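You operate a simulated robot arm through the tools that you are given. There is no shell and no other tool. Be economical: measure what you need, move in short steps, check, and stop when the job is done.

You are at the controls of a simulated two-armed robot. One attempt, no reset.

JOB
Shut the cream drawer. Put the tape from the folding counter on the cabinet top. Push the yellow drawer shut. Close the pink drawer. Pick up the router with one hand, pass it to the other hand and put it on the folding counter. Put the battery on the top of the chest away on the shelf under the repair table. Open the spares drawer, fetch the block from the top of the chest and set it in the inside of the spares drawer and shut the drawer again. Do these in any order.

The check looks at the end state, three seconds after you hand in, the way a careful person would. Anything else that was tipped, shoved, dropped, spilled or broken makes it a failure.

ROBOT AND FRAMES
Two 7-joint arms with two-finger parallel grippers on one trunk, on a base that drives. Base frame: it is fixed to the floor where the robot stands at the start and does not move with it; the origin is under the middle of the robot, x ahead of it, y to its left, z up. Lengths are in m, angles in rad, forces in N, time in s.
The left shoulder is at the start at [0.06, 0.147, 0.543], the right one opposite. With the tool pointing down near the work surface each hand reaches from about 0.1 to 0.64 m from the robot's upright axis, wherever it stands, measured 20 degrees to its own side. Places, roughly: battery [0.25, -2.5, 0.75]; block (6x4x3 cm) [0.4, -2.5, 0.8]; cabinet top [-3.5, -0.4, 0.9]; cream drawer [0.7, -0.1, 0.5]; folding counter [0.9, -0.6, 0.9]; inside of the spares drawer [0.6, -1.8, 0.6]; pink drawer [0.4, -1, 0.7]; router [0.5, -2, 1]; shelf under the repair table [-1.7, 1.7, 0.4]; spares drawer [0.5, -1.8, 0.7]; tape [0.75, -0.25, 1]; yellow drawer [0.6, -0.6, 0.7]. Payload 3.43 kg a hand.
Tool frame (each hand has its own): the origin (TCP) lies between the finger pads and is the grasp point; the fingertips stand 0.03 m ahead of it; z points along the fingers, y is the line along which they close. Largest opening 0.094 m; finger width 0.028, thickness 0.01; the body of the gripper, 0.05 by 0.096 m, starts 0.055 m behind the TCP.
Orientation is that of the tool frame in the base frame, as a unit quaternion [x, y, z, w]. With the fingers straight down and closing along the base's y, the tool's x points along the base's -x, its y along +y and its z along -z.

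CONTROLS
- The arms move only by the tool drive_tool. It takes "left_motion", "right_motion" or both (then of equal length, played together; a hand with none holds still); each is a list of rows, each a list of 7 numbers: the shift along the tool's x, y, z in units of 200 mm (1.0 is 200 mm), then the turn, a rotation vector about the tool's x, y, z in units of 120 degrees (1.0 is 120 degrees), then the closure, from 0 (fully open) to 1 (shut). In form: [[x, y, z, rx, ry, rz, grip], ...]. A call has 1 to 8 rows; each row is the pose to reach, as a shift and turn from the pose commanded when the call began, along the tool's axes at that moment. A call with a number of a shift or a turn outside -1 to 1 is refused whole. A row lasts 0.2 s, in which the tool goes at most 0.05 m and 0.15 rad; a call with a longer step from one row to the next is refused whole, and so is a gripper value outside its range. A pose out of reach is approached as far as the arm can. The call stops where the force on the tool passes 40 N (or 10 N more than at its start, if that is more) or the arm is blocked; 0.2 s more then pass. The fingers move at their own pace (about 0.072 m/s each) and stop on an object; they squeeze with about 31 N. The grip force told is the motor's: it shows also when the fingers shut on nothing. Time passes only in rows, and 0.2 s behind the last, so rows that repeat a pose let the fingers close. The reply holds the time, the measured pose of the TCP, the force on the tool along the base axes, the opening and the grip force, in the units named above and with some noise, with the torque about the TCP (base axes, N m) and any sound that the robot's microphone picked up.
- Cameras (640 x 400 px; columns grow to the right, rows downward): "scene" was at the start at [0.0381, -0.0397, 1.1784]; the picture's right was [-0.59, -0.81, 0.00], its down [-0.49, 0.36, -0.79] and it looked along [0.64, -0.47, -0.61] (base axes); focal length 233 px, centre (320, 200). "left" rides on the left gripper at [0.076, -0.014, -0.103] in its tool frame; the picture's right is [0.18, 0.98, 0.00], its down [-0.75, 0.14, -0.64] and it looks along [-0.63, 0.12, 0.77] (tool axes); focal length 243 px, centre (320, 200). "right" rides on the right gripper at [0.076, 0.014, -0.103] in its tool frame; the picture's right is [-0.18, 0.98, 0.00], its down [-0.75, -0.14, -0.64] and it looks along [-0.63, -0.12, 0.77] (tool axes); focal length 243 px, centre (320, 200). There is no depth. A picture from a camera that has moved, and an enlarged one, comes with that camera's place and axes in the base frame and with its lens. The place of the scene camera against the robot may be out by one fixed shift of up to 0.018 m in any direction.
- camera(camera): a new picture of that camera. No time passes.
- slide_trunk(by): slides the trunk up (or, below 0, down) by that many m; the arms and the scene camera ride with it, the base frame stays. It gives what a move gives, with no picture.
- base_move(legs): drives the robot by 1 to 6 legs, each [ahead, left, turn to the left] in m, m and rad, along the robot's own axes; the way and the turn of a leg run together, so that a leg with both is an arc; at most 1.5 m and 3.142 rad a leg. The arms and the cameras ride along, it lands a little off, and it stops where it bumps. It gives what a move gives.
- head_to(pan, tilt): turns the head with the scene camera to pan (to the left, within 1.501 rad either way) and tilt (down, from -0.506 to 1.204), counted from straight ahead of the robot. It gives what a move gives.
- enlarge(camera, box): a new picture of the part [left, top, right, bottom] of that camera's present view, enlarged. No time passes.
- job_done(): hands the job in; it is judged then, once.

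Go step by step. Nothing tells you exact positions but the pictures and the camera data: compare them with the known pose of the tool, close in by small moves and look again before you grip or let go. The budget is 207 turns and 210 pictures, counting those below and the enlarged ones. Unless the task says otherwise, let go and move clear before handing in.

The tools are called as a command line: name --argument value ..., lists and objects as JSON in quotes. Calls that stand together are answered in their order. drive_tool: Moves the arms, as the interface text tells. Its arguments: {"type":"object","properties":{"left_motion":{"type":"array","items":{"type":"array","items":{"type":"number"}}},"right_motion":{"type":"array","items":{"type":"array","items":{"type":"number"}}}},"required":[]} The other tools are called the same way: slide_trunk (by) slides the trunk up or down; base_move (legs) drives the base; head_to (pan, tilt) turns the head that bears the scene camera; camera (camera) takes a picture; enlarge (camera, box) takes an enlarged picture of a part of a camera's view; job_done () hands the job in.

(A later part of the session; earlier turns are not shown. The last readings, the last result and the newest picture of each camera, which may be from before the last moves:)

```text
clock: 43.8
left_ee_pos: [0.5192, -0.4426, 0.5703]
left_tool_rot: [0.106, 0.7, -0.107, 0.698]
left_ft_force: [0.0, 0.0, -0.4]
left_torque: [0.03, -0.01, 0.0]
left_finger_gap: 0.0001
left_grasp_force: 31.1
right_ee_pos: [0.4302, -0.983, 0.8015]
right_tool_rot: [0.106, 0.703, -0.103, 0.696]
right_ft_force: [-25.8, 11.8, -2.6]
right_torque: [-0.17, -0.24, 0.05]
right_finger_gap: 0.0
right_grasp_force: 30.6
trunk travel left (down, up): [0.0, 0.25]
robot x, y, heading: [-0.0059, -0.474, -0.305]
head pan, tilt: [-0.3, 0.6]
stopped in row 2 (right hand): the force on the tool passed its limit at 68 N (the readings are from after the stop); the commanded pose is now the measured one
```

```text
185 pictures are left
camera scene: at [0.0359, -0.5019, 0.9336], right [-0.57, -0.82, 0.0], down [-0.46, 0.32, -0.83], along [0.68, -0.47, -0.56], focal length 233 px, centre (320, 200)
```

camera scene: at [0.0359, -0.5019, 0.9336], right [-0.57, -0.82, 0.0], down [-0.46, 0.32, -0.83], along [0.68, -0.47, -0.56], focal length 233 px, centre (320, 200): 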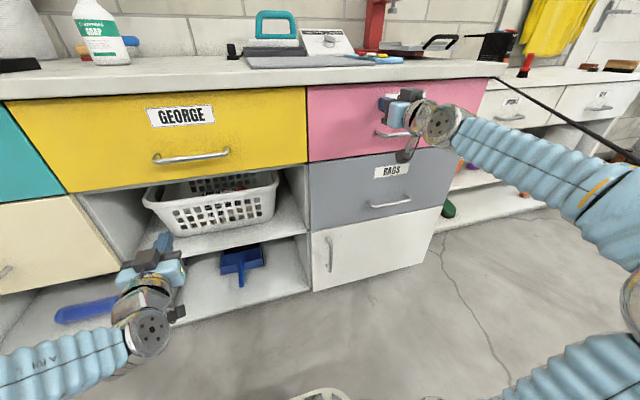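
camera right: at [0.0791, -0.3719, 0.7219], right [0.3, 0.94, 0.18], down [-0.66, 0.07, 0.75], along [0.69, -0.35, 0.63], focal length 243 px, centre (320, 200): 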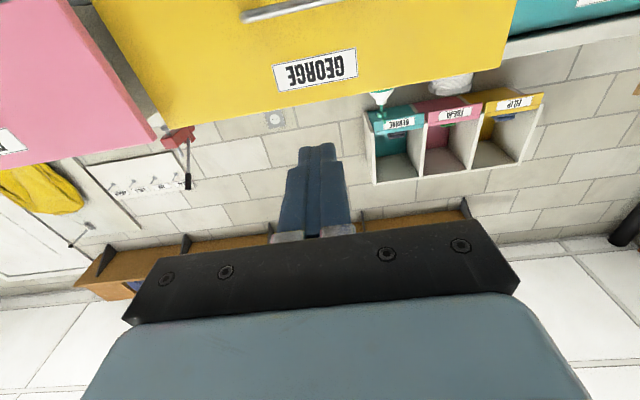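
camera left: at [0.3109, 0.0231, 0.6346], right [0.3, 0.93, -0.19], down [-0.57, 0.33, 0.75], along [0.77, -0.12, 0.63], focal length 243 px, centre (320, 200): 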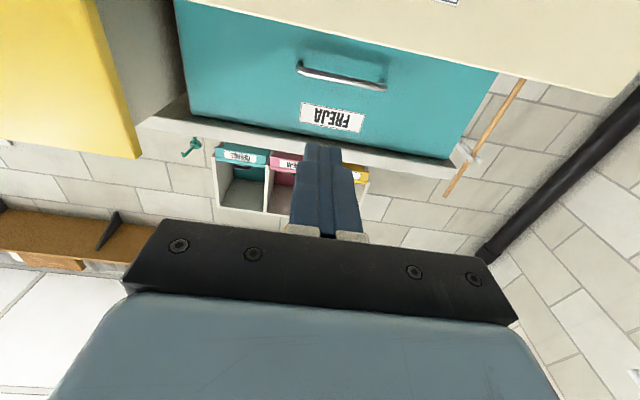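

All three drawers are shut. Now retract, raise the trunk, and turn both hands down again.

drive_tool --right_motion '[[0, 0, -0.2, 0, 0, 0, 1], [0, 0, -0.4, 0, 0, 0, 1], [0, 0, -0.6, 0, 0, 0, 1]]'

base_move --legs '[[-0.25, 0, 0]]'

slide_trunk --by 0.25

drive_tool --left_motion '[[-0.12, -0.03, 0, 0, 0.07, 0, 1], [-0.24, -0.06, 0, 0, 0.14, 0, 1], [-0.36, -0.09, 0, 0, 0.21, 0, 1], [-0.48, -0.12, 0, 0, 0.28, 0, 1], [-0.6, -0.15, 0, 0, 0.35, 0, 1], [-0.72, -0.15, 0, 0, 0.42, 0, 1], [-0.84, -0.15, 0, 0, 0.49, 0, 1], [-0.96, -0.15, 0, 0, 0.55, 0, 1]]' --right_motion '[[0, 0, 0, 0, 0.07, 0, 1], [0, 0, 0, 0, 0.14, 0, 1], [0, 0, 0, 0, 0.21, 0, 1], [0, 0, 0, 0, 0.28, 0, 1], [0, 0, 0, 0, 0.35, 0, 1], [0, 0, 0, 0, 0.42, 0, 1], [0, 0, 0, 0, 0.49, 0, 1], [0, 0, 0, 0, 0.55, 0, 1]]'

drive_tool --left_motion '[[0, 0, 0, 0, 0.07, 0, 0.5], [0, 0, 0, 0, 0.14, 0, 0], [0, 0, 0, 0, 0.2, 0, 0]]' --right_motion '[[0, 0, 0, 0, 0.07, 0, 0.5], [0, 0, 0, 0, 0.14, 0, 0], [0, 0, 0, 0, 0.2, 0, 0]]'

```text
clock: 44.6
left_ee_pos: [0.5192, -0.4434, 0.5693]
left_tool_rot: [0.107, 0.701, -0.107, 0.697]
left_ft_force: [0.0, 0.0, 0.8]
left_torque: [0.0, -0.01, 0.02]
left_finger_gap: 0.0
left_grasp_force: 30.3
right_ee_pos: [0.319, -0.9478, 0.7992]
right_tool_rot: [0.106, 0.704, -0.104, 0.695]
right_ft_force: [0.4, 0.1, 0.3]
right_torque: [0.06, -0.01, 0.02]
right_finger_gap: 0.0001
right_grasp_force: 31.1
trunk travel left (down, up): [0.0, 0.25]
robot x, y, heading: [-0.008, -0.4727, -0.304]
head pan, tilt: [-0.3, 0.6]
```

```text
clock: 46.4
left_ee_pos: [0.2825, -0.3677, 0.5708]
left_tool_rot: [0.104, 0.701, -0.105, 0.697]
left_ft_force: [-0.8, -0.8, -1.1]
left_torque: [-0.03, -0.01, 0.03]
left_finger_gap: 0.0
left_grasp_force: 31.2
right_ee_pos: [0.0832, -0.8742, 0.8007]
right_tool_rot: [0.104, 0.704, -0.102, 0.695]
right_ft_force: [0.0, 0.0, 0.7]
right_torque: [-0.04, 0.0, -0.01]
right_finger_gap: 0.0
right_grasp_force: 30.7
trunk travel left (down, up): [0.0, 0.25]
robot x, y, heading: [-0.2394, -0.3999, -0.297]
head pan, tilt: [-0.3, 0.6]
```

```text
clock: 49.0
left_ee_pos: [0.2838, -0.3685, 0.821]
left_tool_rot: [0.105, 0.701, -0.105, 0.698]
left_ft_force: [0.0, 0.5, 0.3]
left_torque: [0.01, 0.02, -0.02]
left_finger_gap: 0.0002
left_grasp_force: 31.9
right_ee_pos: [0.0843, -0.874, 1.0498]
right_tool_rot: [0.104, 0.703, -0.103, 0.696]
right_ft_force: [-0.3, 0.4, 0.1]
right_torque: [-0.01, 0.03, 0.01]
right_finger_gap: 0.0
right_grasp_force: 31.0
trunk travel left (down, up): [-0.25, 0.0]
robot x, y, heading: [-0.2403, -0.3977, -0.3]
head pan, tilt: [-0.3, 0.6]
```

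```text
clock: 50.8
left_ee_pos: [0.2733, -0.3973, 1.0109]
left_tool_rot: [0.147, 0.968, -0.031, 0.202]
left_ft_force: [-0.3, -0.1, -0.1]
left_torque: [-0.01, -0.03, 0.0]
left_finger_gap: 0.0001
left_grasp_force: 31.0
right_ee_pos: [0.084, -0.8734, 1.0508]
right_tool_rot: [0.144, 0.969, -0.029, 0.199]
right_ft_force: [-0.5, 0.0, 0.1]
right_torque: [-0.04, -0.01, 0.0]
right_finger_gap: 0.0
right_grasp_force: 31.2
trunk travel left (down, up): [-0.25, 0.0]
robot x, y, heading: [-0.242, -0.3984, -0.294]
head pan, tilt: [-0.3, 0.6]
```

```text
clock: 51.6
left_ee_pos: [0.2608, -0.3711, 0.9786]
left_tool_rot: [0.149, 0.988, -0.004, 0.026]
left_ft_force: [0.8, -0.1, -0.9]
left_torque: [0.05, 0.03, -0.02]
left_finger_gap: 0.0938
left_grasp_force: 0.0
left hand out of reach, approached as far as the arm can: row 2, 3
right_ee_pos: [0.0667, -0.8679, 1.0171]
right_tool_rot: [0.139, 0.987, -0.015, 0.076]
right_ft_force: [0.0, 0.4, -0.6]
right_torque: [0.01, 0.01, 0.03]
right_finger_gap: 0.0942
right_grasp_force: 0.0
right hand out of reach, approached as far as the arm can: row 1, 2, 3
trunk travel left (down, up): [-0.25, 0.0]
robot x, y, heading: [-0.2379, -0.3995, -0.296]
head pan, tilt: [-0.3, 0.6]
```

base_move --legs '[[0.15, -0.6, 0]]'

head_to --pan -0.6 --tilt 0.45

camera --camera "scene"

head_to --pan -1.4 --tilt 0.5

camera --camera "scene"

```text
clock: 55.1
left_ee_pos: [0.225, -0.985, 0.9796]
left_tool_rot: [0.151, 0.988, -0.006, 0.028]
left_ft_force: [0.3, 0.6, 0.1]
left_torque: [0.0, 0.0, 0.02]
left_finger_gap: 0.0939
left_grasp_force: 0.1
right_ee_pos: [0.0281, -1.4819, 1.0171]
right_tool_rot: [0.143, 0.987, -0.016, 0.076]
right_ft_force: [0.9, -0.4, 0.1]
right_torque: [0.01, -0.02, -0.03]
right_finger_gap: 0.0941
right_grasp_force: 0.1
trunk travel left (down, up): [-0.25, 0.0]
robot x, y, heading: [-0.2747, -1.014, -0.305]
head pan, tilt: [-0.3, 0.6]
```

```text
clock: 55.9
left_ee_pos: [0.225, -0.9857, 0.9795]
left_tool_rot: [0.151, 0.988, -0.005, 0.029]
left_ft_force: [1.0, 0.1, 0.2]
left_torque: [0.01, 0.05, 0.01]
left_finger_gap: 0.0939
left_grasp_force: 0.1
right_ee_pos: [0.0284, -1.4822, 1.0174]
right_tool_rot: [0.143, 0.987, -0.017, 0.076]
right_ft_force: [0.6, 0.2, 0.3]
right_torque: [0.01, 0.0, 0.0]
right_finger_gap: 0.0941
right_grasp_force: 0.0
trunk travel left (down, up): [-0.25, 0.0]
robot x, y, heading: [-0.2785, -1.0102, -0.301]
head pan, tilt: [-0.6, 0.45]
```

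```text
184 pictures are left
camera scene: at [-0.2506, -1.064, 1.197], right [-0.79, -0.62, 0.0], down [-0.27, 0.34, -0.9], along [0.56, -0.71, -0.44], focal length 233 px, centre (320, 200)
```

scene: 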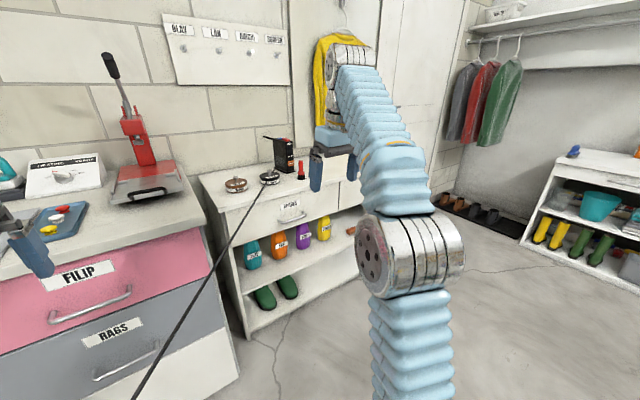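

```text
clock: 57.0
left_ee_pos: [0.225, -0.9861, 0.9789]
left_tool_rot: [0.151, 0.988, -0.005, 0.028]
left_ft_force: [-0.1, 0.5, 0.8]
left_torque: [0.0, 0.04, -0.01]
left_finger_gap: 0.0941
left_grasp_force: 0.1
right_ee_pos: [0.0285, -1.4827, 1.0177]
right_tool_rot: [0.142, 0.987, -0.016, 0.076]
right_ft_force: [-0.6, 0.8, -0.1]
right_torque: [0.02, -0.01, 0.01]
right_finger_gap: 0.0937
right_grasp_force: 0.1
trunk travel left (down, up): [-0.25, 0.0]
robot x, y, heading: [-0.2741, -1.0117, -0.305]
head pan, tilt: [-1.4, 0.499]
```

```text
183 pictures are left
camera scene: at [-0.3195, -1.0818, 1.1926], right [-0.99, 0.13, 0.0], down [0.06, 0.47, -0.88], along [-0.12, -0.87, -0.48], focal length 233 px, centre (320, 200)
```

scene: 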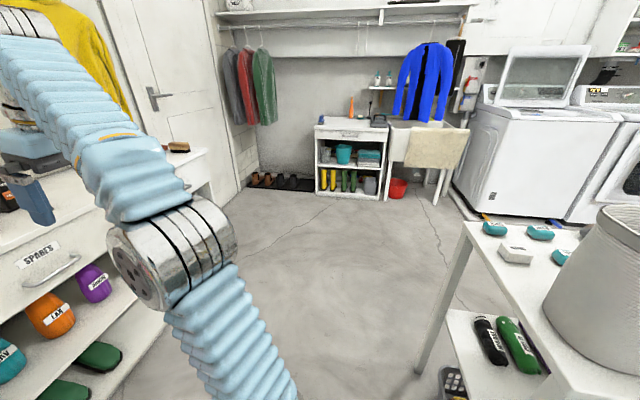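

I need a better look at the chest top and at this dark line, which may be a fixed obstacle.

head_to --pan -0.55 --tilt 0.6

camera --camera "scene"

enlarge --camera "scene" --box '[200, 60, 440, 210]'

```text
clock: 58.2
left_ee_pos: [0.2247, -0.9858, 0.9797]
left_tool_rot: [0.152, 0.988, -0.006, 0.029]
left_ft_force: [-0.4, 0.7, 0.4]
left_torque: [0.01, -0.01, 0.02]
left_finger_gap: 0.094
left_grasp_force: 0.0
right_ee_pos: [0.027, -1.482, 1.017]
right_tool_rot: [0.142, 0.987, -0.016, 0.076]
right_ft_force: [-0.9, 0.5, -0.5]
right_torque: [-0.01, 0.01, 0.02]
right_finger_gap: 0.0941
right_grasp_force: 0.0
trunk travel left (down, up): [-0.25, 0.0]
robot x, y, heading: [-0.2777, -1.0142, -0.306]
head pan, tilt: [-0.55, 0.6]
```

```text
182 pictures are left
camera scene: at [-0.2494, -1.0584, 1.1835], right [-0.76, -0.65, 0.0], down [-0.37, 0.43, -0.83], along [0.54, -0.62, -0.56], focal length 233 px, centre (320, 200)
```

scene: 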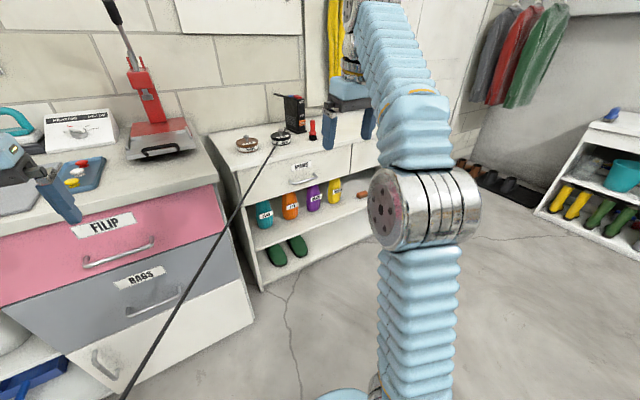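

```text
2.67 times, centred on (320, 135) of scene
camera zoom: at [-0.2494, -1.0584, 1.1835], right [-0.76, -0.65, 0.0], down [-0.37, 0.43, -0.83], along [0.54, -0.62, -0.56], focal length 622 px, centre (320, 373)
```

zoom: 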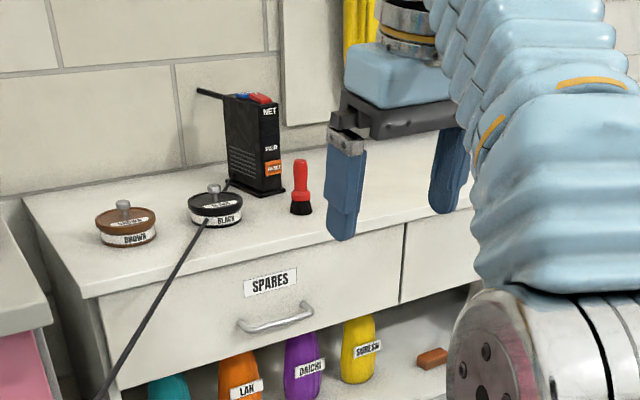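

The router is the black "NET" box at the chest back, and a cable leads from it. I need to find where its other end goes.

head_to --pan 0.0 --tilt 1.2

camera --camera "scene"

head_to --pan 1.2 --tilt 0.7

camera --camera "scene"

```text
clock: 59.2
left_ee_pos: [0.2241, -0.9858, 0.9801]
left_tool_rot: [0.152, 0.988, -0.005, 0.029]
left_ft_force: [0.6, 0.1, 0.9]
left_torque: [-0.02, -0.01, 0.02]
left_finger_gap: 0.094
left_grasp_force: 0.0
right_ee_pos: [0.0281, -1.4821, 1.0166]
right_tool_rot: [0.143, 0.987, -0.017, 0.076]
right_ft_force: [0.0, 0.9, 0.6]
right_torque: [-0.02, 0.04, 0.0]
right_finger_gap: 0.094
right_grasp_force: 0.2
trunk travel left (down, up): [-0.25, 0.0]
robot x, y, heading: [-0.2727, -1.0106, -0.307]
head pan, tilt: [0.0, 1.201]
```

```text
180 pictures are left
camera scene: at [-0.2539, -1.0085, 1.1389], right [-0.3, -0.95, 0.0], down [-0.89, 0.28, -0.36], along [0.35, -0.11, -0.93], focal length 233 px, centre (320, 200)
```

scene: 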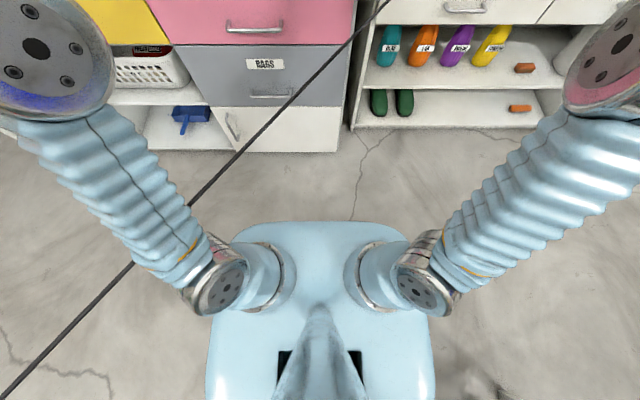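

```text
clock: 60.6
left_ee_pos: [0.225, -0.9846, 0.9802]
left_tool_rot: [0.152, 0.988, -0.006, 0.028]
left_ft_force: [-0.6, -1.0, -0.7]
left_torque: [-0.02, 0.02, 0.01]
left_finger_gap: 0.0937
left_grasp_force: 0.1
right_ee_pos: [0.0279, -1.4822, 1.0183]
right_tool_rot: [0.142, 0.987, -0.016, 0.076]
right_ft_force: [-0.3, 0.1, 0.1]
right_torque: [-0.02, 0.0, 0.01]
right_finger_gap: 0.094
right_grasp_force: 0.1
trunk travel left (down, up): [-0.25, 0.0]
robot x, y, heading: [-0.2764, -1.0148, -0.305]
head pan, tilt: [1.201, 0.7]
```

```text
179 pictures are left
camera scene: at [-0.2541, -0.9254, 1.1748], right [0.78, -0.63, 0.0], down [-0.4, -0.5, -0.76], along [0.48, 0.6, -0.64], focal length 233 px, centre (320, 200)
```

scene: 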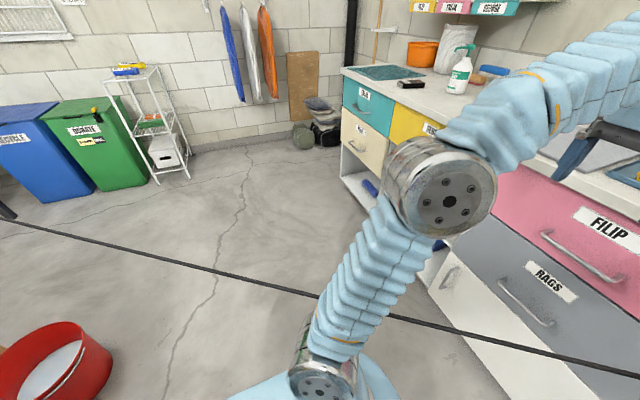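

The cable is a straight tether from the router toward the repair table area. There's also a red bucket with liquid to my left-rear at about (-0.9, -0.05) to avoid. Moving to the front of the chest.

base_move --legs '[[0.1, -0.75, 0], [0.2, 0, 0]]'

head_to --pan 0.0 --tilt 0.6

camera --camera "scene"

camera --camera "right"

camera --camera "left"

```text
clock: 65.8
left_ee_pos: [0.2904, -1.7735, 0.9798]
left_tool_rot: [0.149, 0.988, -0.005, 0.028]
left_ft_force: [0.2, -0.9, 0.1]
left_torque: [0.0, -0.02, -0.02]
left_finger_gap: 0.0937
left_grasp_force: 0.0
right_ee_pos: [0.0964, -2.2715, 1.0183]
right_tool_rot: [0.139, 0.987, -0.016, 0.077]
right_ft_force: [0.2, 0.1, 0.8]
right_torque: [0.02, -0.02, 0.03]
right_finger_gap: 0.0938
right_grasp_force: 0.0
trunk travel left (down, up): [-0.25, 0.0]
robot x, y, heading: [-0.2083, -1.8063, -0.297]
head pan, tilt: [1.201, 0.7]
```

```text
clock: 67.2
left_ee_pos: [0.2902, -1.7748, 0.9807]
left_tool_rot: [0.148, 0.989, -0.007, 0.028]
left_ft_force: [-0.5, -0.4, 0.1]
left_torque: [-0.03, 0.01, 0.01]
left_finger_gap: 0.094
left_grasp_force: 0.1
right_ee_pos: [0.0979, -2.2722, 1.0166]
right_tool_rot: [0.138, 0.987, -0.016, 0.076]
right_ft_force: [0.3, 0.0, 0.9]
right_torque: [0.0, 0.0, -0.02]
right_finger_gap: 0.0939
right_grasp_force: 0.1
trunk travel left (down, up): [-0.25, 0.0]
robot x, y, heading: [-0.2109, -1.8055, -0.297]
head pan, tilt: [0.0, 0.6]
```

```text
178 pictures are left
camera scene: at [-0.157, -1.8093, 1.1835], right [-0.29, -0.96, 0.0], down [-0.54, 0.17, -0.82], along [0.79, -0.24, -0.57], focal length 233 px, centre (320, 200)
```

scene: 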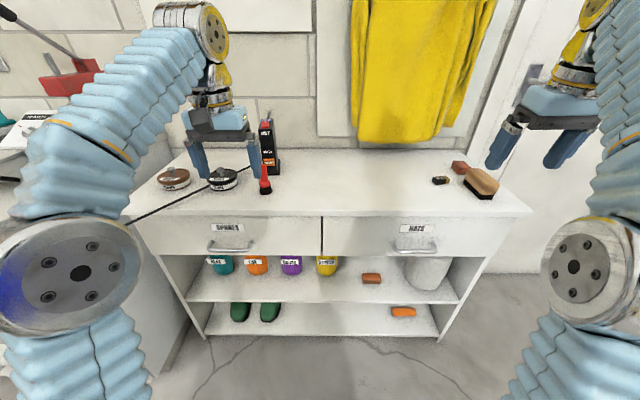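

```text
177 pictures are left
camera right: at [0.0141, -2.2325, 1.1063], right [0.45, 0.89, 0.02], down [0.58, -0.31, 0.75], along [0.68, -0.33, -0.66], focal length 243 px, centre (320, 200)
```

right: 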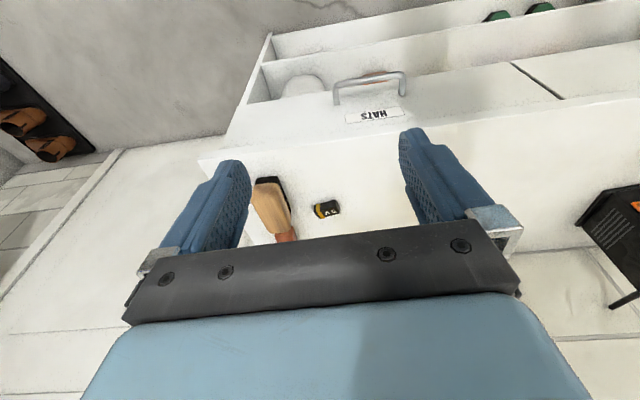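

```text
176 pictures are left
camera left: at [0.2072, -1.7624, 1.0777], right [0.11, 0.99, -0.01], down [0.73, -0.07, 0.68], along [0.68, -0.08, -0.73], focal length 243 px, centre (320, 200)
```

left: 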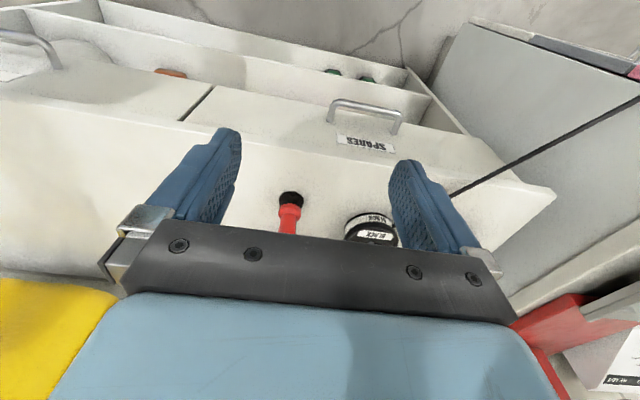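

Battery at about (0.39, -2.40) and a red-brown block at about (0.45, -2.54) beside a wooden brush; chest top z≈0.775. Spares handle is at about (0.37, -1.71, 0.69). I'll turn the left hand to point forward with fingers closing vertically, for the handle.

drive_tool --left_motion '[[0.05, 0, 0, 0.041, -0.041, -0.041, 0], [0.1, 0, 0, 0.082, -0.082, -0.082, 0], [0.15, 0, 0, 0.123, -0.123, -0.123, 0], [0.2, 0, 0, 0.164, -0.164, -0.164, 0], [0.25, 0, 0, 0.205, -0.205, -0.205, 0], [0.3, 0, 0, 0.246, -0.246, -0.246, 0], [0.35, 0, 0, 0.287, -0.287, -0.287, 0], [0.4, 0, 0, 0.328, -0.328, -0.328, 0]]'

drive_tool --left_motion '[[0, 0, 0, 0.041, -0.041, -0.041, 0], [0, 0, 0, 0.082, -0.082, -0.082, 0], [0, 0, 0, 0.123, -0.123, -0.123, 0], [0, 0, 0, 0.164, -0.164, -0.164, 0], [0, 0, 0, 0.205, -0.205, -0.205, 0], [0, 0, 0, 0.249, -0.249, -0.249, 0]]'

camera --camera "scene"

enlarge --camera "scene" --box '[400, 120, 560, 220]'

```text
clock: 69.0
left_ee_pos: [0.213, -1.749, 0.9757]
left_tool_rot: [-0.19, 0.855, -0.382, 0.294]
left_ft_force: [0.1, -0.2, 0.0]
left_torque: [0.03, 0.01, -0.01]
left_finger_gap: 0.0939
left_grasp_force: 0.0
right_ee_pos: [0.0968, -2.2717, 1.0171]
right_tool_rot: [0.139, 0.987, -0.015, 0.076]
right_ft_force: [1.6, 0.4, 0.1]
right_torque: [0.02, 0.0, 0.01]
right_finger_gap: 0.0941
right_grasp_force: 0.2
trunk travel left (down, up): [-0.25, 0.0]
robot x, y, heading: [-0.2138, -1.8035, -0.298]
head pan, tilt: [0.0, 0.6]
```

```text
refused: row 6 steps farther than a row can; nothing moved
```

```text
175 pictures are left
camera scene: at [-0.1569, -1.8094, 1.1835], right [-0.3, -0.96, 0.0], down [-0.54, 0.17, -0.82], along [0.79, -0.24, -0.57], focal length 233 px, centre (320, 200)
```

scene: 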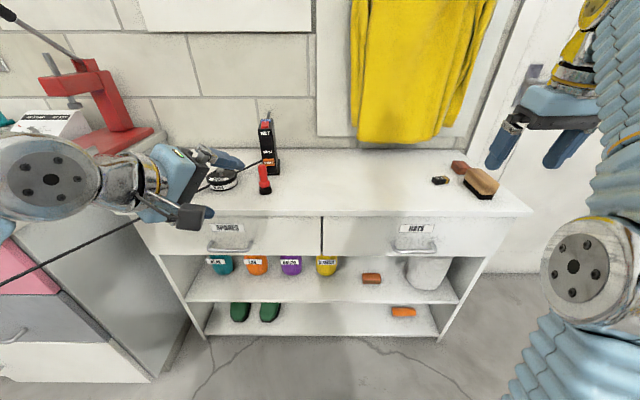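

```text
4.00 times, centred on (480, 170) of scene
camera zoom: at [-0.1569, -1.8094, 1.1835], right [-0.3, -0.96, 0.0], down [-0.54, 0.17, -0.82], along [0.79, -0.24, -0.57], focal length 933 px, centre (-320, 320)
```

zoom: 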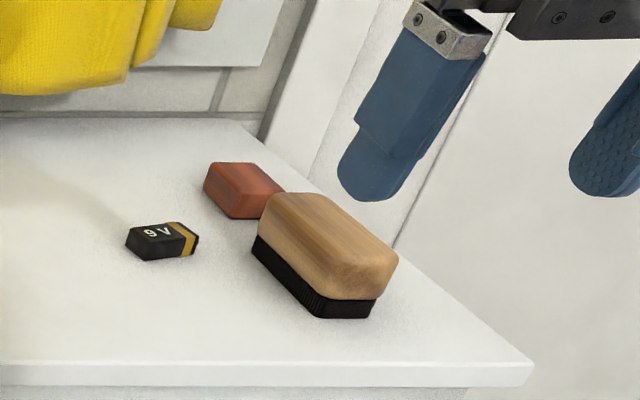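

drive_tool --left_motion '[[0, 0, 0, 0.036, -0.036, -0.036, 0], [0, 0, 0, 0.072, -0.072, -0.072, 0], [0, 0, 0, 0.108, -0.108, -0.108, 0], [0, 0, 0, 0.144, -0.144, -0.144, 0], [0, 0, 0, 0.18, -0.18, -0.18, 0], [0, 0, 0, 0.215, -0.215, -0.215, 0], [0, 0, 0, 0.249, -0.249, -0.249, 0]]'

camera --camera "left"

camera --camera "scene"

```text
clock: 70.6
left_ee_pos: [0.213, -1.7503, 0.9741]
left_tool_rot: [0.408, -0.551, 0.586, -0.432]
left_ft_force: [-0.6, -0.2, -0.6]
left_torque: [0.01, 0.01, 0.03]
left_finger_gap: 0.0939
left_grasp_force: 0.1
right_ee_pos: [0.0973, -2.272, 1.0184]
right_tool_rot: [0.139, 0.987, -0.016, 0.076]
right_ft_force: [-1.0, -0.3, 0.5]
right_torque: [0.0, -0.02, -0.01]
right_finger_gap: 0.0939
right_grasp_force: 0.0
trunk travel left (down, up): [-0.25, 0.0]
robot x, y, heading: [-0.2104, -1.8084, -0.295]
head pan, tilt: [0.0, 0.6]
```

```text
173 pictures are left
camera left: at [0.0923, -1.7919, 0.9835], right [0.0, -0.19, -0.98], down [-0.39, 0.91, -0.18], along [0.92, 0.38, -0.07], focal length 243 px, centre (320, 200)
```

left: 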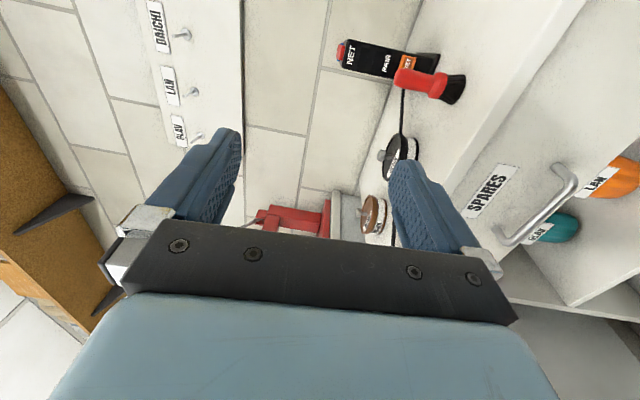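

```text
172 pictures are left
camera scene: at [-0.1571, -1.8092, 1.1835], right [-0.29, -0.96, 0.0], down [-0.54, 0.17, -0.83], along [0.79, -0.24, -0.56], focal length 233 px, centre (320, 200)
```

scene: 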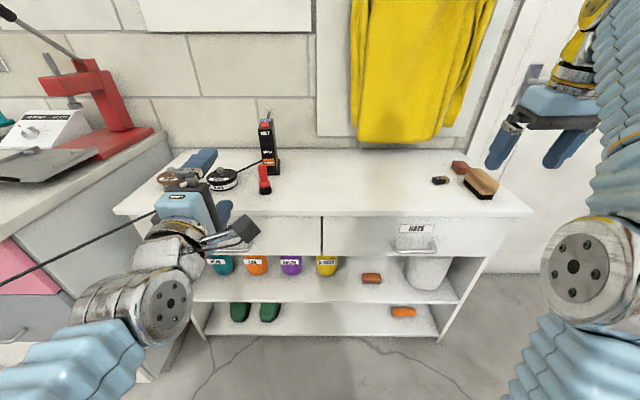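

Tool now points squarely at the chest with fingers closing vertically. Moving down and left in line with the handle, still short of it.

drive_tool --left_motion '[[-0.08, 0.2, 0, 0, 0, 0, 0], [-0.16, 0.4, 0, 0, 0, 0, 0], [-0.24, 0.6, 0, 0, 0, 0, 0], [-0.32, 0.8, 0, 0, 0, 0, 0], [-0.4, 1.0, 0, 0, 0, 0, 0]]'

drive_tool --left_motion '[[0, 0.2, 0, 0, 0, 0, 0], [0, 0.4, 0, 0, 0, 0, 0], [0, 0.44, 0.1, 0, 0, 0, 0]]'

camera --camera "left"

camera --camera "scene"

```text
clock: 71.8
left_ee_pos: [0.3316, -1.6647, 0.825]
left_tool_rot: [0.409, -0.552, 0.585, -0.431]
left_ft_force: [-0.1, 0.2, -0.3]
left_torque: [0.0, 0.04, 0.01]
left_finger_gap: 0.094
left_grasp_force: 0.0
left hand out of reach, approached as far as the arm can: row 2, 3, 4, 5
right_ee_pos: [0.0967, -2.2721, 1.0175]
right_tool_rot: [0.14, 0.987, -0.016, 0.077]
right_ft_force: [-0.4, 0.0, 0.6]
right_torque: [0.0, -0.03, 0.0]
right_finger_gap: 0.0939
right_grasp_force: 0.2
trunk travel left (down, up): [-0.25, 0.0]
robot x, y, heading: [-0.2087, -1.7996, -0.297]
head pan, tilt: [0.0, 0.6]
```

```text
clock: 72.6
left_ee_pos: [0.3596, -1.6702, 0.7391]
left_tool_rot: [0.409, -0.551, 0.585, -0.433]
left_ft_force: [0.7, -0.9, -0.3]
left_torque: [0.01, 0.04, -0.01]
left_finger_gap: 0.0942
left_grasp_force: 0.1
left hand out of reach, approached as far as the arm can: row 1, 2, 3
right_ee_pos: [0.0974, -2.2724, 1.0182]
right_tool_rot: [0.139, 0.987, -0.016, 0.076]
right_ft_force: [1.0, 0.6, 0.8]
right_torque: [0.01, -0.01, 0.05]
right_finger_gap: 0.094
right_grasp_force: 0.1
trunk travel left (down, up): [-0.25, 0.0]
robot x, y, heading: [-0.2121, -1.8021, -0.299]
head pan, tilt: [0.0, 0.6]
```

```text
171 pictures are left
camera left: at [0.2379, -1.7125, 0.7478], right [0.0, -0.19, -0.98], down [-0.38, 0.91, -0.18], along [0.92, 0.38, -0.07], focal length 243 px, centre (320, 200)
```

left: 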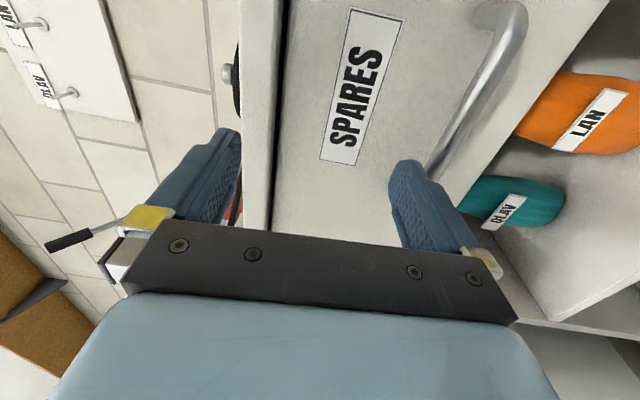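

```text
170 pictures are left
camera scene: at [-0.157, -1.8092, 1.1835], right [-0.29, -0.96, 0.0], down [-0.54, 0.17, -0.82], along [0.79, -0.24, -0.57], focal length 233 px, centre (320, 200)
```

scene: 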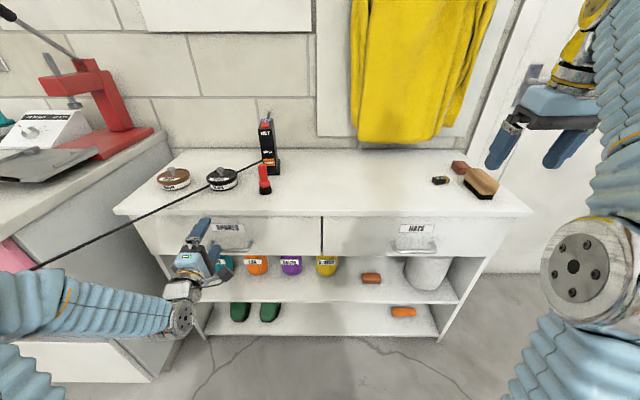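

Refined handle estimate: about (0.41, -1.715, 0.65). I'll use the base and trunk for the final positioning: back off, shift right, go down.

base_move --legs '[[-0.08, -0.028, 0]]'

slide_trunk --by -0.09

camera --camera "left"

enlarge --camera "scene" --box '[120, 180, 280, 280]'

```text
clock: 73.7
left_ee_pos: [0.274, -1.6739, 0.7398]
left_tool_rot: [0.409, -0.552, 0.585, -0.432]
left_ft_force: [0.8, 0.0, 0.2]
left_torque: [0.02, -0.05, 0.04]
left_finger_gap: 0.0942
left_grasp_force: 0.0
right_ee_pos: [0.0121, -2.2738, 1.0176]
right_tool_rot: [0.138, 0.987, -0.016, 0.076]
right_ft_force: [1.3, -0.5, -0.5]
right_torque: [0.02, 0.02, -0.01]
right_finger_gap: 0.0938
right_grasp_force: 0.1
trunk travel left (down, up): [-0.25, 0.0]
robot x, y, heading: [-0.2956, -1.8081, -0.298]
head pan, tilt: [0.0, 0.6]
```

```text
clock: 74.9
left_ee_pos: [0.2731, -1.6729, 0.6497]
left_tool_rot: [0.409, -0.552, 0.584, -0.432]
left_ft_force: [-0.6, -0.6, -1.0]
left_torque: [-0.01, 0.03, 0.02]
left_finger_gap: 0.0939
left_grasp_force: 0.1
right_ee_pos: [0.0114, -2.2739, 0.9283]
right_tool_rot: [0.139, 0.987, -0.016, 0.076]
right_ft_force: [-0.3, 0.3, -0.1]
right_torque: [0.0, 0.0, 0.01]
right_finger_gap: 0.0938
right_grasp_force: 0.1
trunk travel left (down, up): [-0.16, 0.09]
robot x, y, heading: [-0.2974, -1.8063, -0.299]
head pan, tilt: [0.0, 0.6]
```

```text
169 pictures are left
camera left: at [0.1521, -1.7152, 0.6582], right [0.0, -0.19, -0.98], down [-0.39, 0.91, -0.18], along [0.92, 0.38, -0.07], focal length 243 px, centre (320, 200)
```

left: 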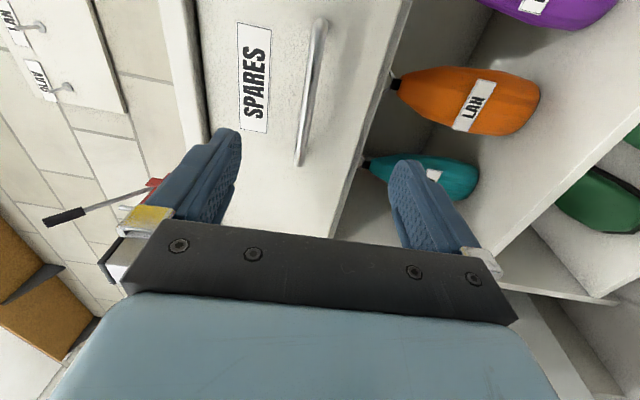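

```text
4.00 times, centred on (200, 230) of scene
camera zoom: at [-0.2428, -1.8122, 1.0935], right [-0.29, -0.96, 0.0], down [-0.54, 0.17, -0.83], along [0.79, -0.24, -0.56], focal length 933 px, centre (800, 80)
```

zoom: 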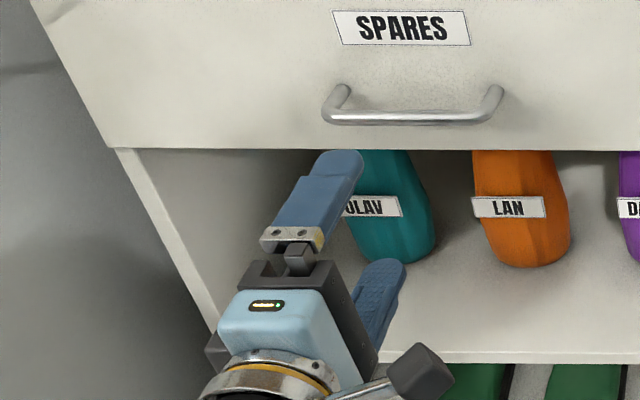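

Aligned with the handle within a cm. Advance with the base and recheck before gripping.

drive_tool --left_motion '[[0.02, -0.04, 0, 0, 0, 0, 0]]'

base_move --legs '[[0.115, 0, 0]]'

camera --camera "left"

enlarge --camera "scene" --box '[120, 180, 280, 280]'

```text
clock: 75.3
left_ee_pos: [0.2719, -1.6766, 0.6578]
left_tool_rot: [0.408, -0.553, 0.584, -0.433]
left_ft_force: [0.7, 0.3, -0.3]
left_torque: [0.02, 0.0, 0.02]
left_finger_gap: 0.094
left_grasp_force: 0.2
right_ee_pos: [0.0128, -2.2747, 0.9275]
right_tool_rot: [0.138, 0.987, -0.017, 0.077]
right_ft_force: [0.7, -1.1, -0.2]
right_torque: [0.02, 0.02, 0.0]
right_finger_gap: 0.0941
right_grasp_force: 0.1
trunk travel left (down, up): [-0.16, 0.09]
robot x, y, heading: [-0.2944, -1.805, -0.299]
head pan, tilt: [0.0, 0.6]
```

```text
clock: 76.5
left_ee_pos: [0.3821, -1.7116, 0.6593]
left_tool_rot: [0.408, -0.552, 0.585, -0.432]
left_ft_force: [0.3, 1.2, 0.3]
left_torque: [0.01, 0.04, -0.01]
left_finger_gap: 0.0939
left_grasp_force: 0.1
right_ee_pos: [0.1208, -2.3092, 0.9282]
right_tool_rot: [0.139, 0.987, -0.017, 0.077]
right_ft_force: [-0.1, -0.4, 0.8]
right_torque: [0.0, 0.03, -0.01]
right_finger_gap: 0.0941
right_grasp_force: 0.1
trunk travel left (down, up): [-0.16, 0.09]
robot x, y, heading: [-0.1881, -1.839, -0.299]
head pan, tilt: [0.0, 0.6]
```

```text
167 pictures are left
camera left: at [0.261, -1.7534, 0.6668], right [0.0, -0.19, -0.98], down [-0.38, 0.91, -0.18], along [0.92, 0.38, -0.07], focal length 243 px, centre (320, 200)
```

left: 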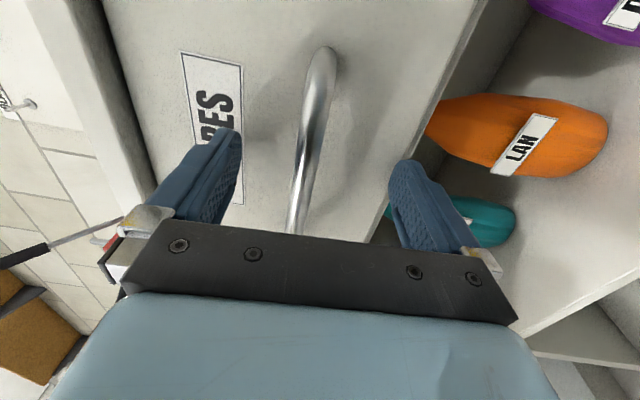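

```text
4.00 times, centred on (200, 230) of scene
camera zoom: at [-0.133, -1.8462, 1.0935], right [-0.3, -0.96, 0.0], down [-0.54, 0.17, -0.83], along [0.79, -0.24, -0.56], focal length 933 px, centre (800, 80)
```

zoom: 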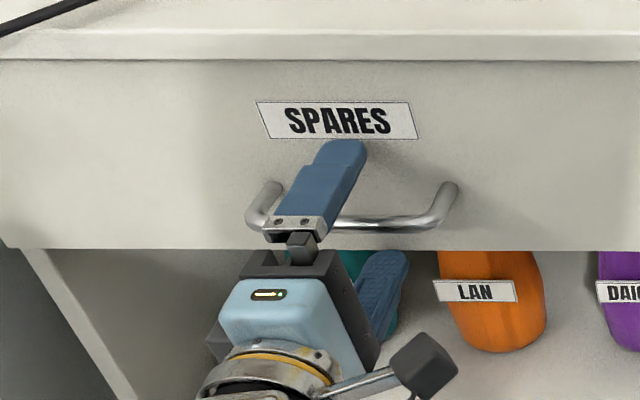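

The bar lies between the fingers. Closing on it.

drive_tool --left_motion '[[0, 0, 0, 0, 0, 0, 1], [0, 0, 0, 0, 0, 0, 1], [0, 0, 0, 0, 0, 0, 1], [0, 0, 0, 0, 0, 0, 1]]'

camera --camera "left"

```text
clock: 77.4
left_ee_pos: [0.3825, -1.7119, 0.6669]
left_tool_rot: [0.4, -0.544, 0.592, -0.439]
left_ft_force: [-18.4, 2.5, 15.3]
left_torque: [-0.26, 0.06, 0.06]
left_finger_gap: 0.0164
left_grasp_force: 30.2
right_ee_pos: [0.1196, -2.3083, 0.9287]
right_tool_rot: [0.139, 0.987, -0.016, 0.077]
right_ft_force: [0.7, 0.0, 0.3]
right_torque: [0.0, -0.03, 0.0]
right_finger_gap: 0.0941
right_grasp_force: 0.0
trunk travel left (down, up): [-0.16, 0.09]
robot x, y, heading: [-0.1851, -1.8404, -0.299]
head pan, tilt: [0.0, 0.6]
stopped in row 4 (left hand): the force on the tool passed its limit at 46 N (the readings are from after the stop); the commanded pose is now the measured one
```

```text
165 pictures are left
camera left: at [0.2606, -1.7533, 0.673], right [0.03, -0.2, -0.98], down [-0.38, 0.9, -0.19], along [0.92, 0.38, -0.05], focal length 243 px, centre (320, 200)
```

left: 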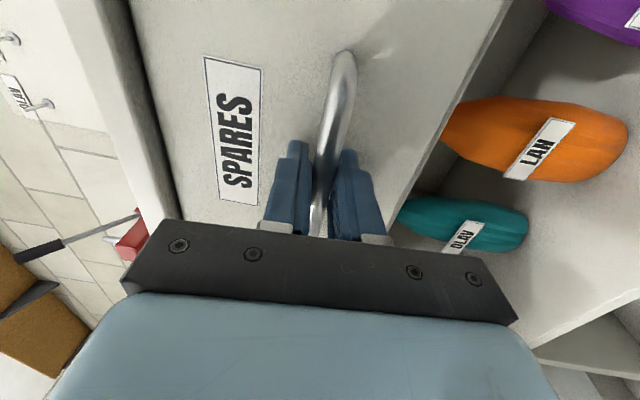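

Handle gripped. Pull by driving the base straight back.

base_move --legs '[[-0.22, 0, 0]]'

camera --camera "scene"

```text
clock: 79.1
left_ee_pos: [0.1758, -1.6454, 0.6687]
left_tool_rot: [0.402, -0.544, 0.591, -0.44]
left_ft_force: [0.8, 6.5, 35.0]
left_torque: [-0.2, 0.09, -0.16]
left_finger_gap: 0.0162
left_grasp_force: 45.2
right_ee_pos: [-0.0868, -2.2446, 0.9296]
right_tool_rot: [0.137, 0.987, -0.017, 0.076]
right_ft_force: [0.1, -0.3, -0.5]
right_torque: [0.01, 0.05, 0.0]
right_finger_gap: 0.094
right_grasp_force: 0.1
trunk travel left (down, up): [-0.16, 0.09]
robot x, y, heading: [-0.3965, -1.7796, -0.303]
head pan, tilt: [0.0, 0.6]
```

```text
164 pictures are left
camera scene: at [-0.3414, -1.7825, 1.0937], right [-0.29, -0.96, 0.0], down [-0.54, 0.17, -0.83], along [0.79, -0.24, -0.56], focal length 233 px, centre (320, 200)
```

scene: 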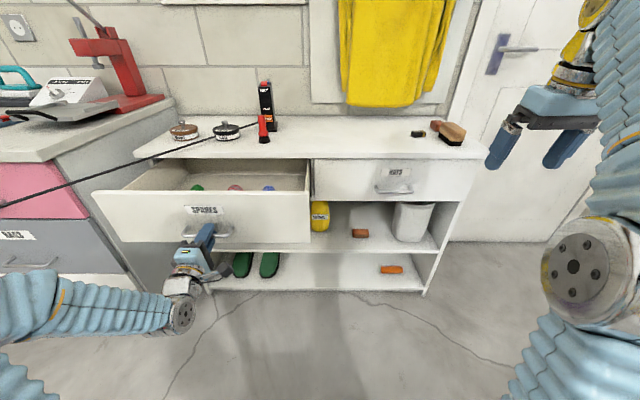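

The drawer opened about 0.22 m. Release and back away.

drive_tool --left_motion '[[0, 0, 0, 0, 0, 0, 0.5], [0, 0, 0, 0, 0, 0, 0], [0, 0, 0, 0, 0, 0, 0], [0, 0, 0, 0, 0, 0, 0]]'

base_move --legs '[[-0.12, 0, 0]]'

slide_trunk --by 0.09

enlarge --camera "scene" --box '[80, 100, 400, 300]'

```text
clock: 80.1
left_ee_pos: [0.1775, -1.6467, 0.6664]
left_tool_rot: [0.402, -0.544, 0.591, -0.439]
left_ft_force: [-0.1, -0.7, -0.3]
left_torque: [0.03, 0.0, 0.02]
left_finger_gap: 0.0941
left_grasp_force: 0.0
right_ee_pos: [-0.0846, -2.2442, 0.929]
right_tool_rot: [0.138, 0.987, -0.016, 0.076]
right_ft_force: [-0.1, 0.8, 1.4]
right_torque: [-0.01, 0.05, -0.04]
right_finger_gap: 0.0942
right_grasp_force: 0.0
trunk travel left (down, up): [-0.16, 0.09]
robot x, y, heading: [-0.3935, -1.7786, -0.299]
head pan, tilt: [0.0, 0.6]
```

```text
clock: 81.3
left_ee_pos: [0.0627, -1.6096, 0.6657]
left_tool_rot: [0.403, -0.543, 0.59, -0.44]
left_ft_force: [-0.7, -0.4, 0.9]
left_torque: [0.0, 0.02, -0.01]
left_finger_gap: 0.0938
left_grasp_force: 0.0
right_ee_pos: [-0.1991, -2.2102, 0.9283]
right_tool_rot: [0.138, 0.987, -0.015, 0.076]
right_ft_force: [0.5, 0.4, -0.3]
right_torque: [0.03, 0.0, 0.0]
right_finger_gap: 0.0943
right_grasp_force: 0.0
trunk travel left (down, up): [-0.16, 0.09]
robot x, y, heading: [-0.5102, -1.7422, -0.295]
head pan, tilt: [0.0, 0.6]
```

```text
clock: 82.6
left_ee_pos: [0.0623, -1.6096, 0.7557]
left_tool_rot: [0.403, -0.544, 0.59, -0.44]
left_ft_force: [-0.5, -0.4, 0.3]
left_torque: [0.0, -0.02, -0.01]
left_finger_gap: 0.094
left_grasp_force: 0.0
right_ee_pos: [-0.1985, -2.2089, 1.0185]
right_tool_rot: [0.138, 0.987, -0.017, 0.076]
right_ft_force: [-0.5, 0.2, -0.4]
right_torque: [0.05, 0.02, -0.02]
right_finger_gap: 0.0941
right_grasp_force: 0.1
trunk travel left (down, up): [-0.25, 0.0]
robot x, y, heading: [-0.5074, -1.7362, -0.297]
head pan, tilt: [0.0, 0.6]
```

```text
2.00 times, centred on (240, 200) of scene
camera zoom: at [-0.4537, -1.7472, 1.1834], right [-0.29, -0.96, 0.0], down [-0.54, 0.17, -0.82], along [0.79, -0.24, -0.57], focal length 467 px, centre (480, 200)
```

zoom: 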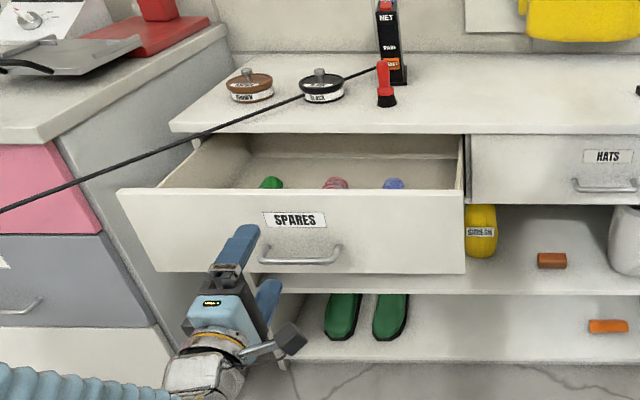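

Now raise and retract the left hand, then approach the block with the right arm.

drive_tool --left_motion '[[0, -0.2, 0, 0, 0, 0, 0], [0, -0.4, -0.1, 0, 0, 0, 0], [0, -0.6, -0.25, 0, 0, 0, 0], [0, -0.8, -0.4, 0, 0, 0, 0], [0, -1.0, -0.55, 0, 0, 0, 0], [0, -1.0, -0.7, 0, 0, 0, 0], [0, -1.0, -0.85, 0, 0, 0, 0]]'

base_move --legs '[[0, -0.4, 0], [0.4, 0, 0]]'

camera --camera "scene"

camera --camera "right"

```text
clock: 84.2
left_ee_pos: [-0.114, -1.5547, 0.9484]
left_tool_rot: [0.404, -0.544, 0.59, -0.439]
left_ft_force: [0.8, 1.2, 0.0]
left_torque: [0.0, 0.02, 0.0]
left_finger_gap: 0.0939
left_grasp_force: 0.1
left hand out of reach, approached as far as the arm can: row 7
right_ee_pos: [-0.1982, -2.2089, 1.0178]
right_tool_rot: [0.138, 0.987, -0.016, 0.077]
right_ft_force: [0.7, 0.5, 0.4]
right_torque: [-0.01, 0.03, 0.04]
right_finger_gap: 0.094
right_grasp_force: 0.0
trunk travel left (down, up): [-0.25, 0.0]
robot x, y, heading: [-0.508, -1.7417, -0.298]
head pan, tilt: [0.0, 0.6]
```

```text
clock: 88.8
left_ee_pos: [0.1562, -2.0617, 0.9492]
left_tool_rot: [0.399, -0.547, 0.593, -0.435]
left_ft_force: [0.8, -0.2, 0.6]
left_torque: [-0.01, 0.02, -0.02]
left_finger_gap: 0.0939
left_grasp_force: 0.1
right_ee_pos: [0.0601, -2.714, 1.0187]
right_tool_rot: [0.146, 0.986, -0.017, 0.075]
right_ft_force: [-0.6, 0.1, -0.6]
right_torque: [0.02, 0.01, -0.03]
right_finger_gap: 0.0939
right_grasp_force: 0.0
trunk travel left (down, up): [-0.25, 0.0]
robot x, y, heading: [-0.2422, -2.246, -0.312]
head pan, tilt: [0.0, 0.6]
```

```text
162 pictures are left
camera scene: at [-0.1874, -2.2484, 1.1835], right [-0.31, -0.95, 0.0], down [-0.54, 0.17, -0.83], along [0.78, -0.25, -0.56], focal length 233 px, centre (320, 200)
```

scene: 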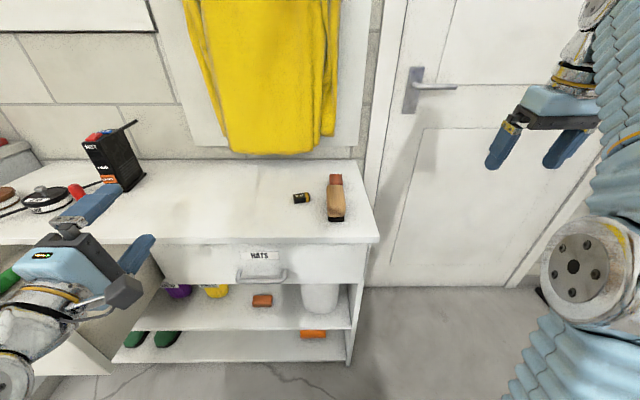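

```text
161 pictures are left
camera right: at [-0.0222, -2.6741, 1.1064], right [0.46, 0.89, 0.02], down [0.58, -0.31, 0.75], along [0.67, -0.34, -0.66], focal length 243 px, centre (320, 200)
```

right: 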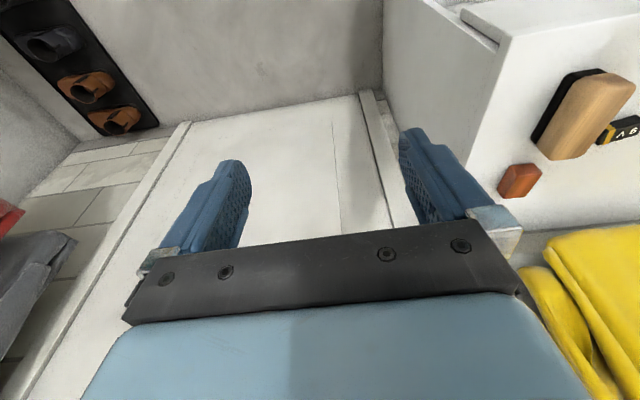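

Slightly overshot to the right; block is now nearly straight ahead at (0.42, -2.49), behind the brush. Move closer and bring the right hand over it, levelling the tool.

base_move --legs '[[0.1, 0.06, 0]]'

drive_tool --right_motion '[[-0.11, 0.18, 0, 0, 0.012, 0, 0], [-0.22, 0.36, 0, 0, 0.024, 0, 0], [-0.33, 0.54, 0, 0, 0.036, 0, 0], [-0.44, 0.72, 0, 0, 0.048, 0, 0], [-0.55, 0.9, 0, 0, 0.06, 0, 0], [-0.65, 1.0, 0, 0, 0.073, 0, 0]]'

camera --camera "right"

camera --camera "scene"

```text
clock: 90.0
left_ee_pos: [0.2689, -2.0342, 0.9483]
left_tool_rot: [0.4, -0.547, 0.593, -0.435]
left_ft_force: [-0.3, 0.0, 0.0]
left_torque: [-0.04, 0.0, 0.01]
left_finger_gap: 0.094
left_grasp_force: 0.1
right_ee_pos: [0.1735, -2.6881, 1.0187]
right_tool_rot: [0.146, 0.986, -0.016, 0.076]
right_ft_force: [-0.6, -0.2, 0.3]
right_torque: [0.0, 0.0, -0.01]
right_finger_gap: 0.0939
right_grasp_force: 0.1
trunk travel left (down, up): [-0.25, 0.0]
robot x, y, heading: [-0.128, -2.2126, -0.312]
head pan, tilt: [0.0, 0.6]
```

```text
clock: 91.4
left_ee_pos: [0.2688, -2.0338, 0.9495]
left_tool_rot: [0.399, -0.547, 0.593, -0.435]
left_ft_force: [0.7, 0.7, -0.3]
left_torque: [0.0, 0.0, -0.01]
left_finger_gap: 0.094
left_grasp_force: 0.1
right_ee_pos: [0.2679, -2.5358, 0.9792]
right_tool_rot: [0.145, 0.989, -0.01, 0.014]
right_ft_force: [0.5, -0.1, 0.0]
right_torque: [-0.02, 0.04, 0.02]
right_finger_gap: 0.0939
right_grasp_force: 0.1
right hand out of reach, approached as far as the arm can: row 1, 2, 3, 4, 5, 6
trunk travel left (down, up): [-0.25, 0.0]
robot x, y, heading: [-0.1276, -2.2179, -0.311]
head pan, tilt: [0.0, 0.6]
```

```text
160 pictures are left
camera right: at [0.1969, -2.4987, 1.078], right [0.46, 0.89, -0.01], down [0.66, -0.34, 0.67], along [0.59, -0.31, -0.74], focal length 243 px, centre (320, 200)
```

right: 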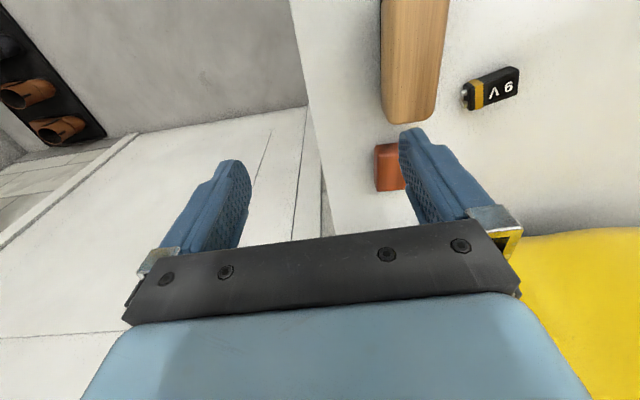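

```text
159 pictures are left
camera scene: at [-0.0732, -2.2218, 1.1835], right [-0.31, -0.95, 0.0], down [-0.54, 0.17, -0.82], along [0.78, -0.25, -0.57], focal length 233 px, centre (320, 200)
```

scene: 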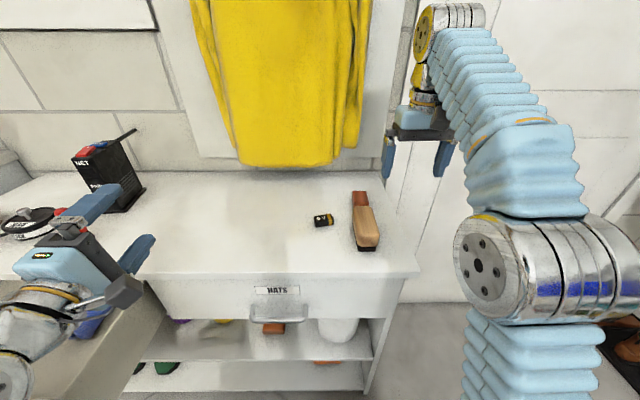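

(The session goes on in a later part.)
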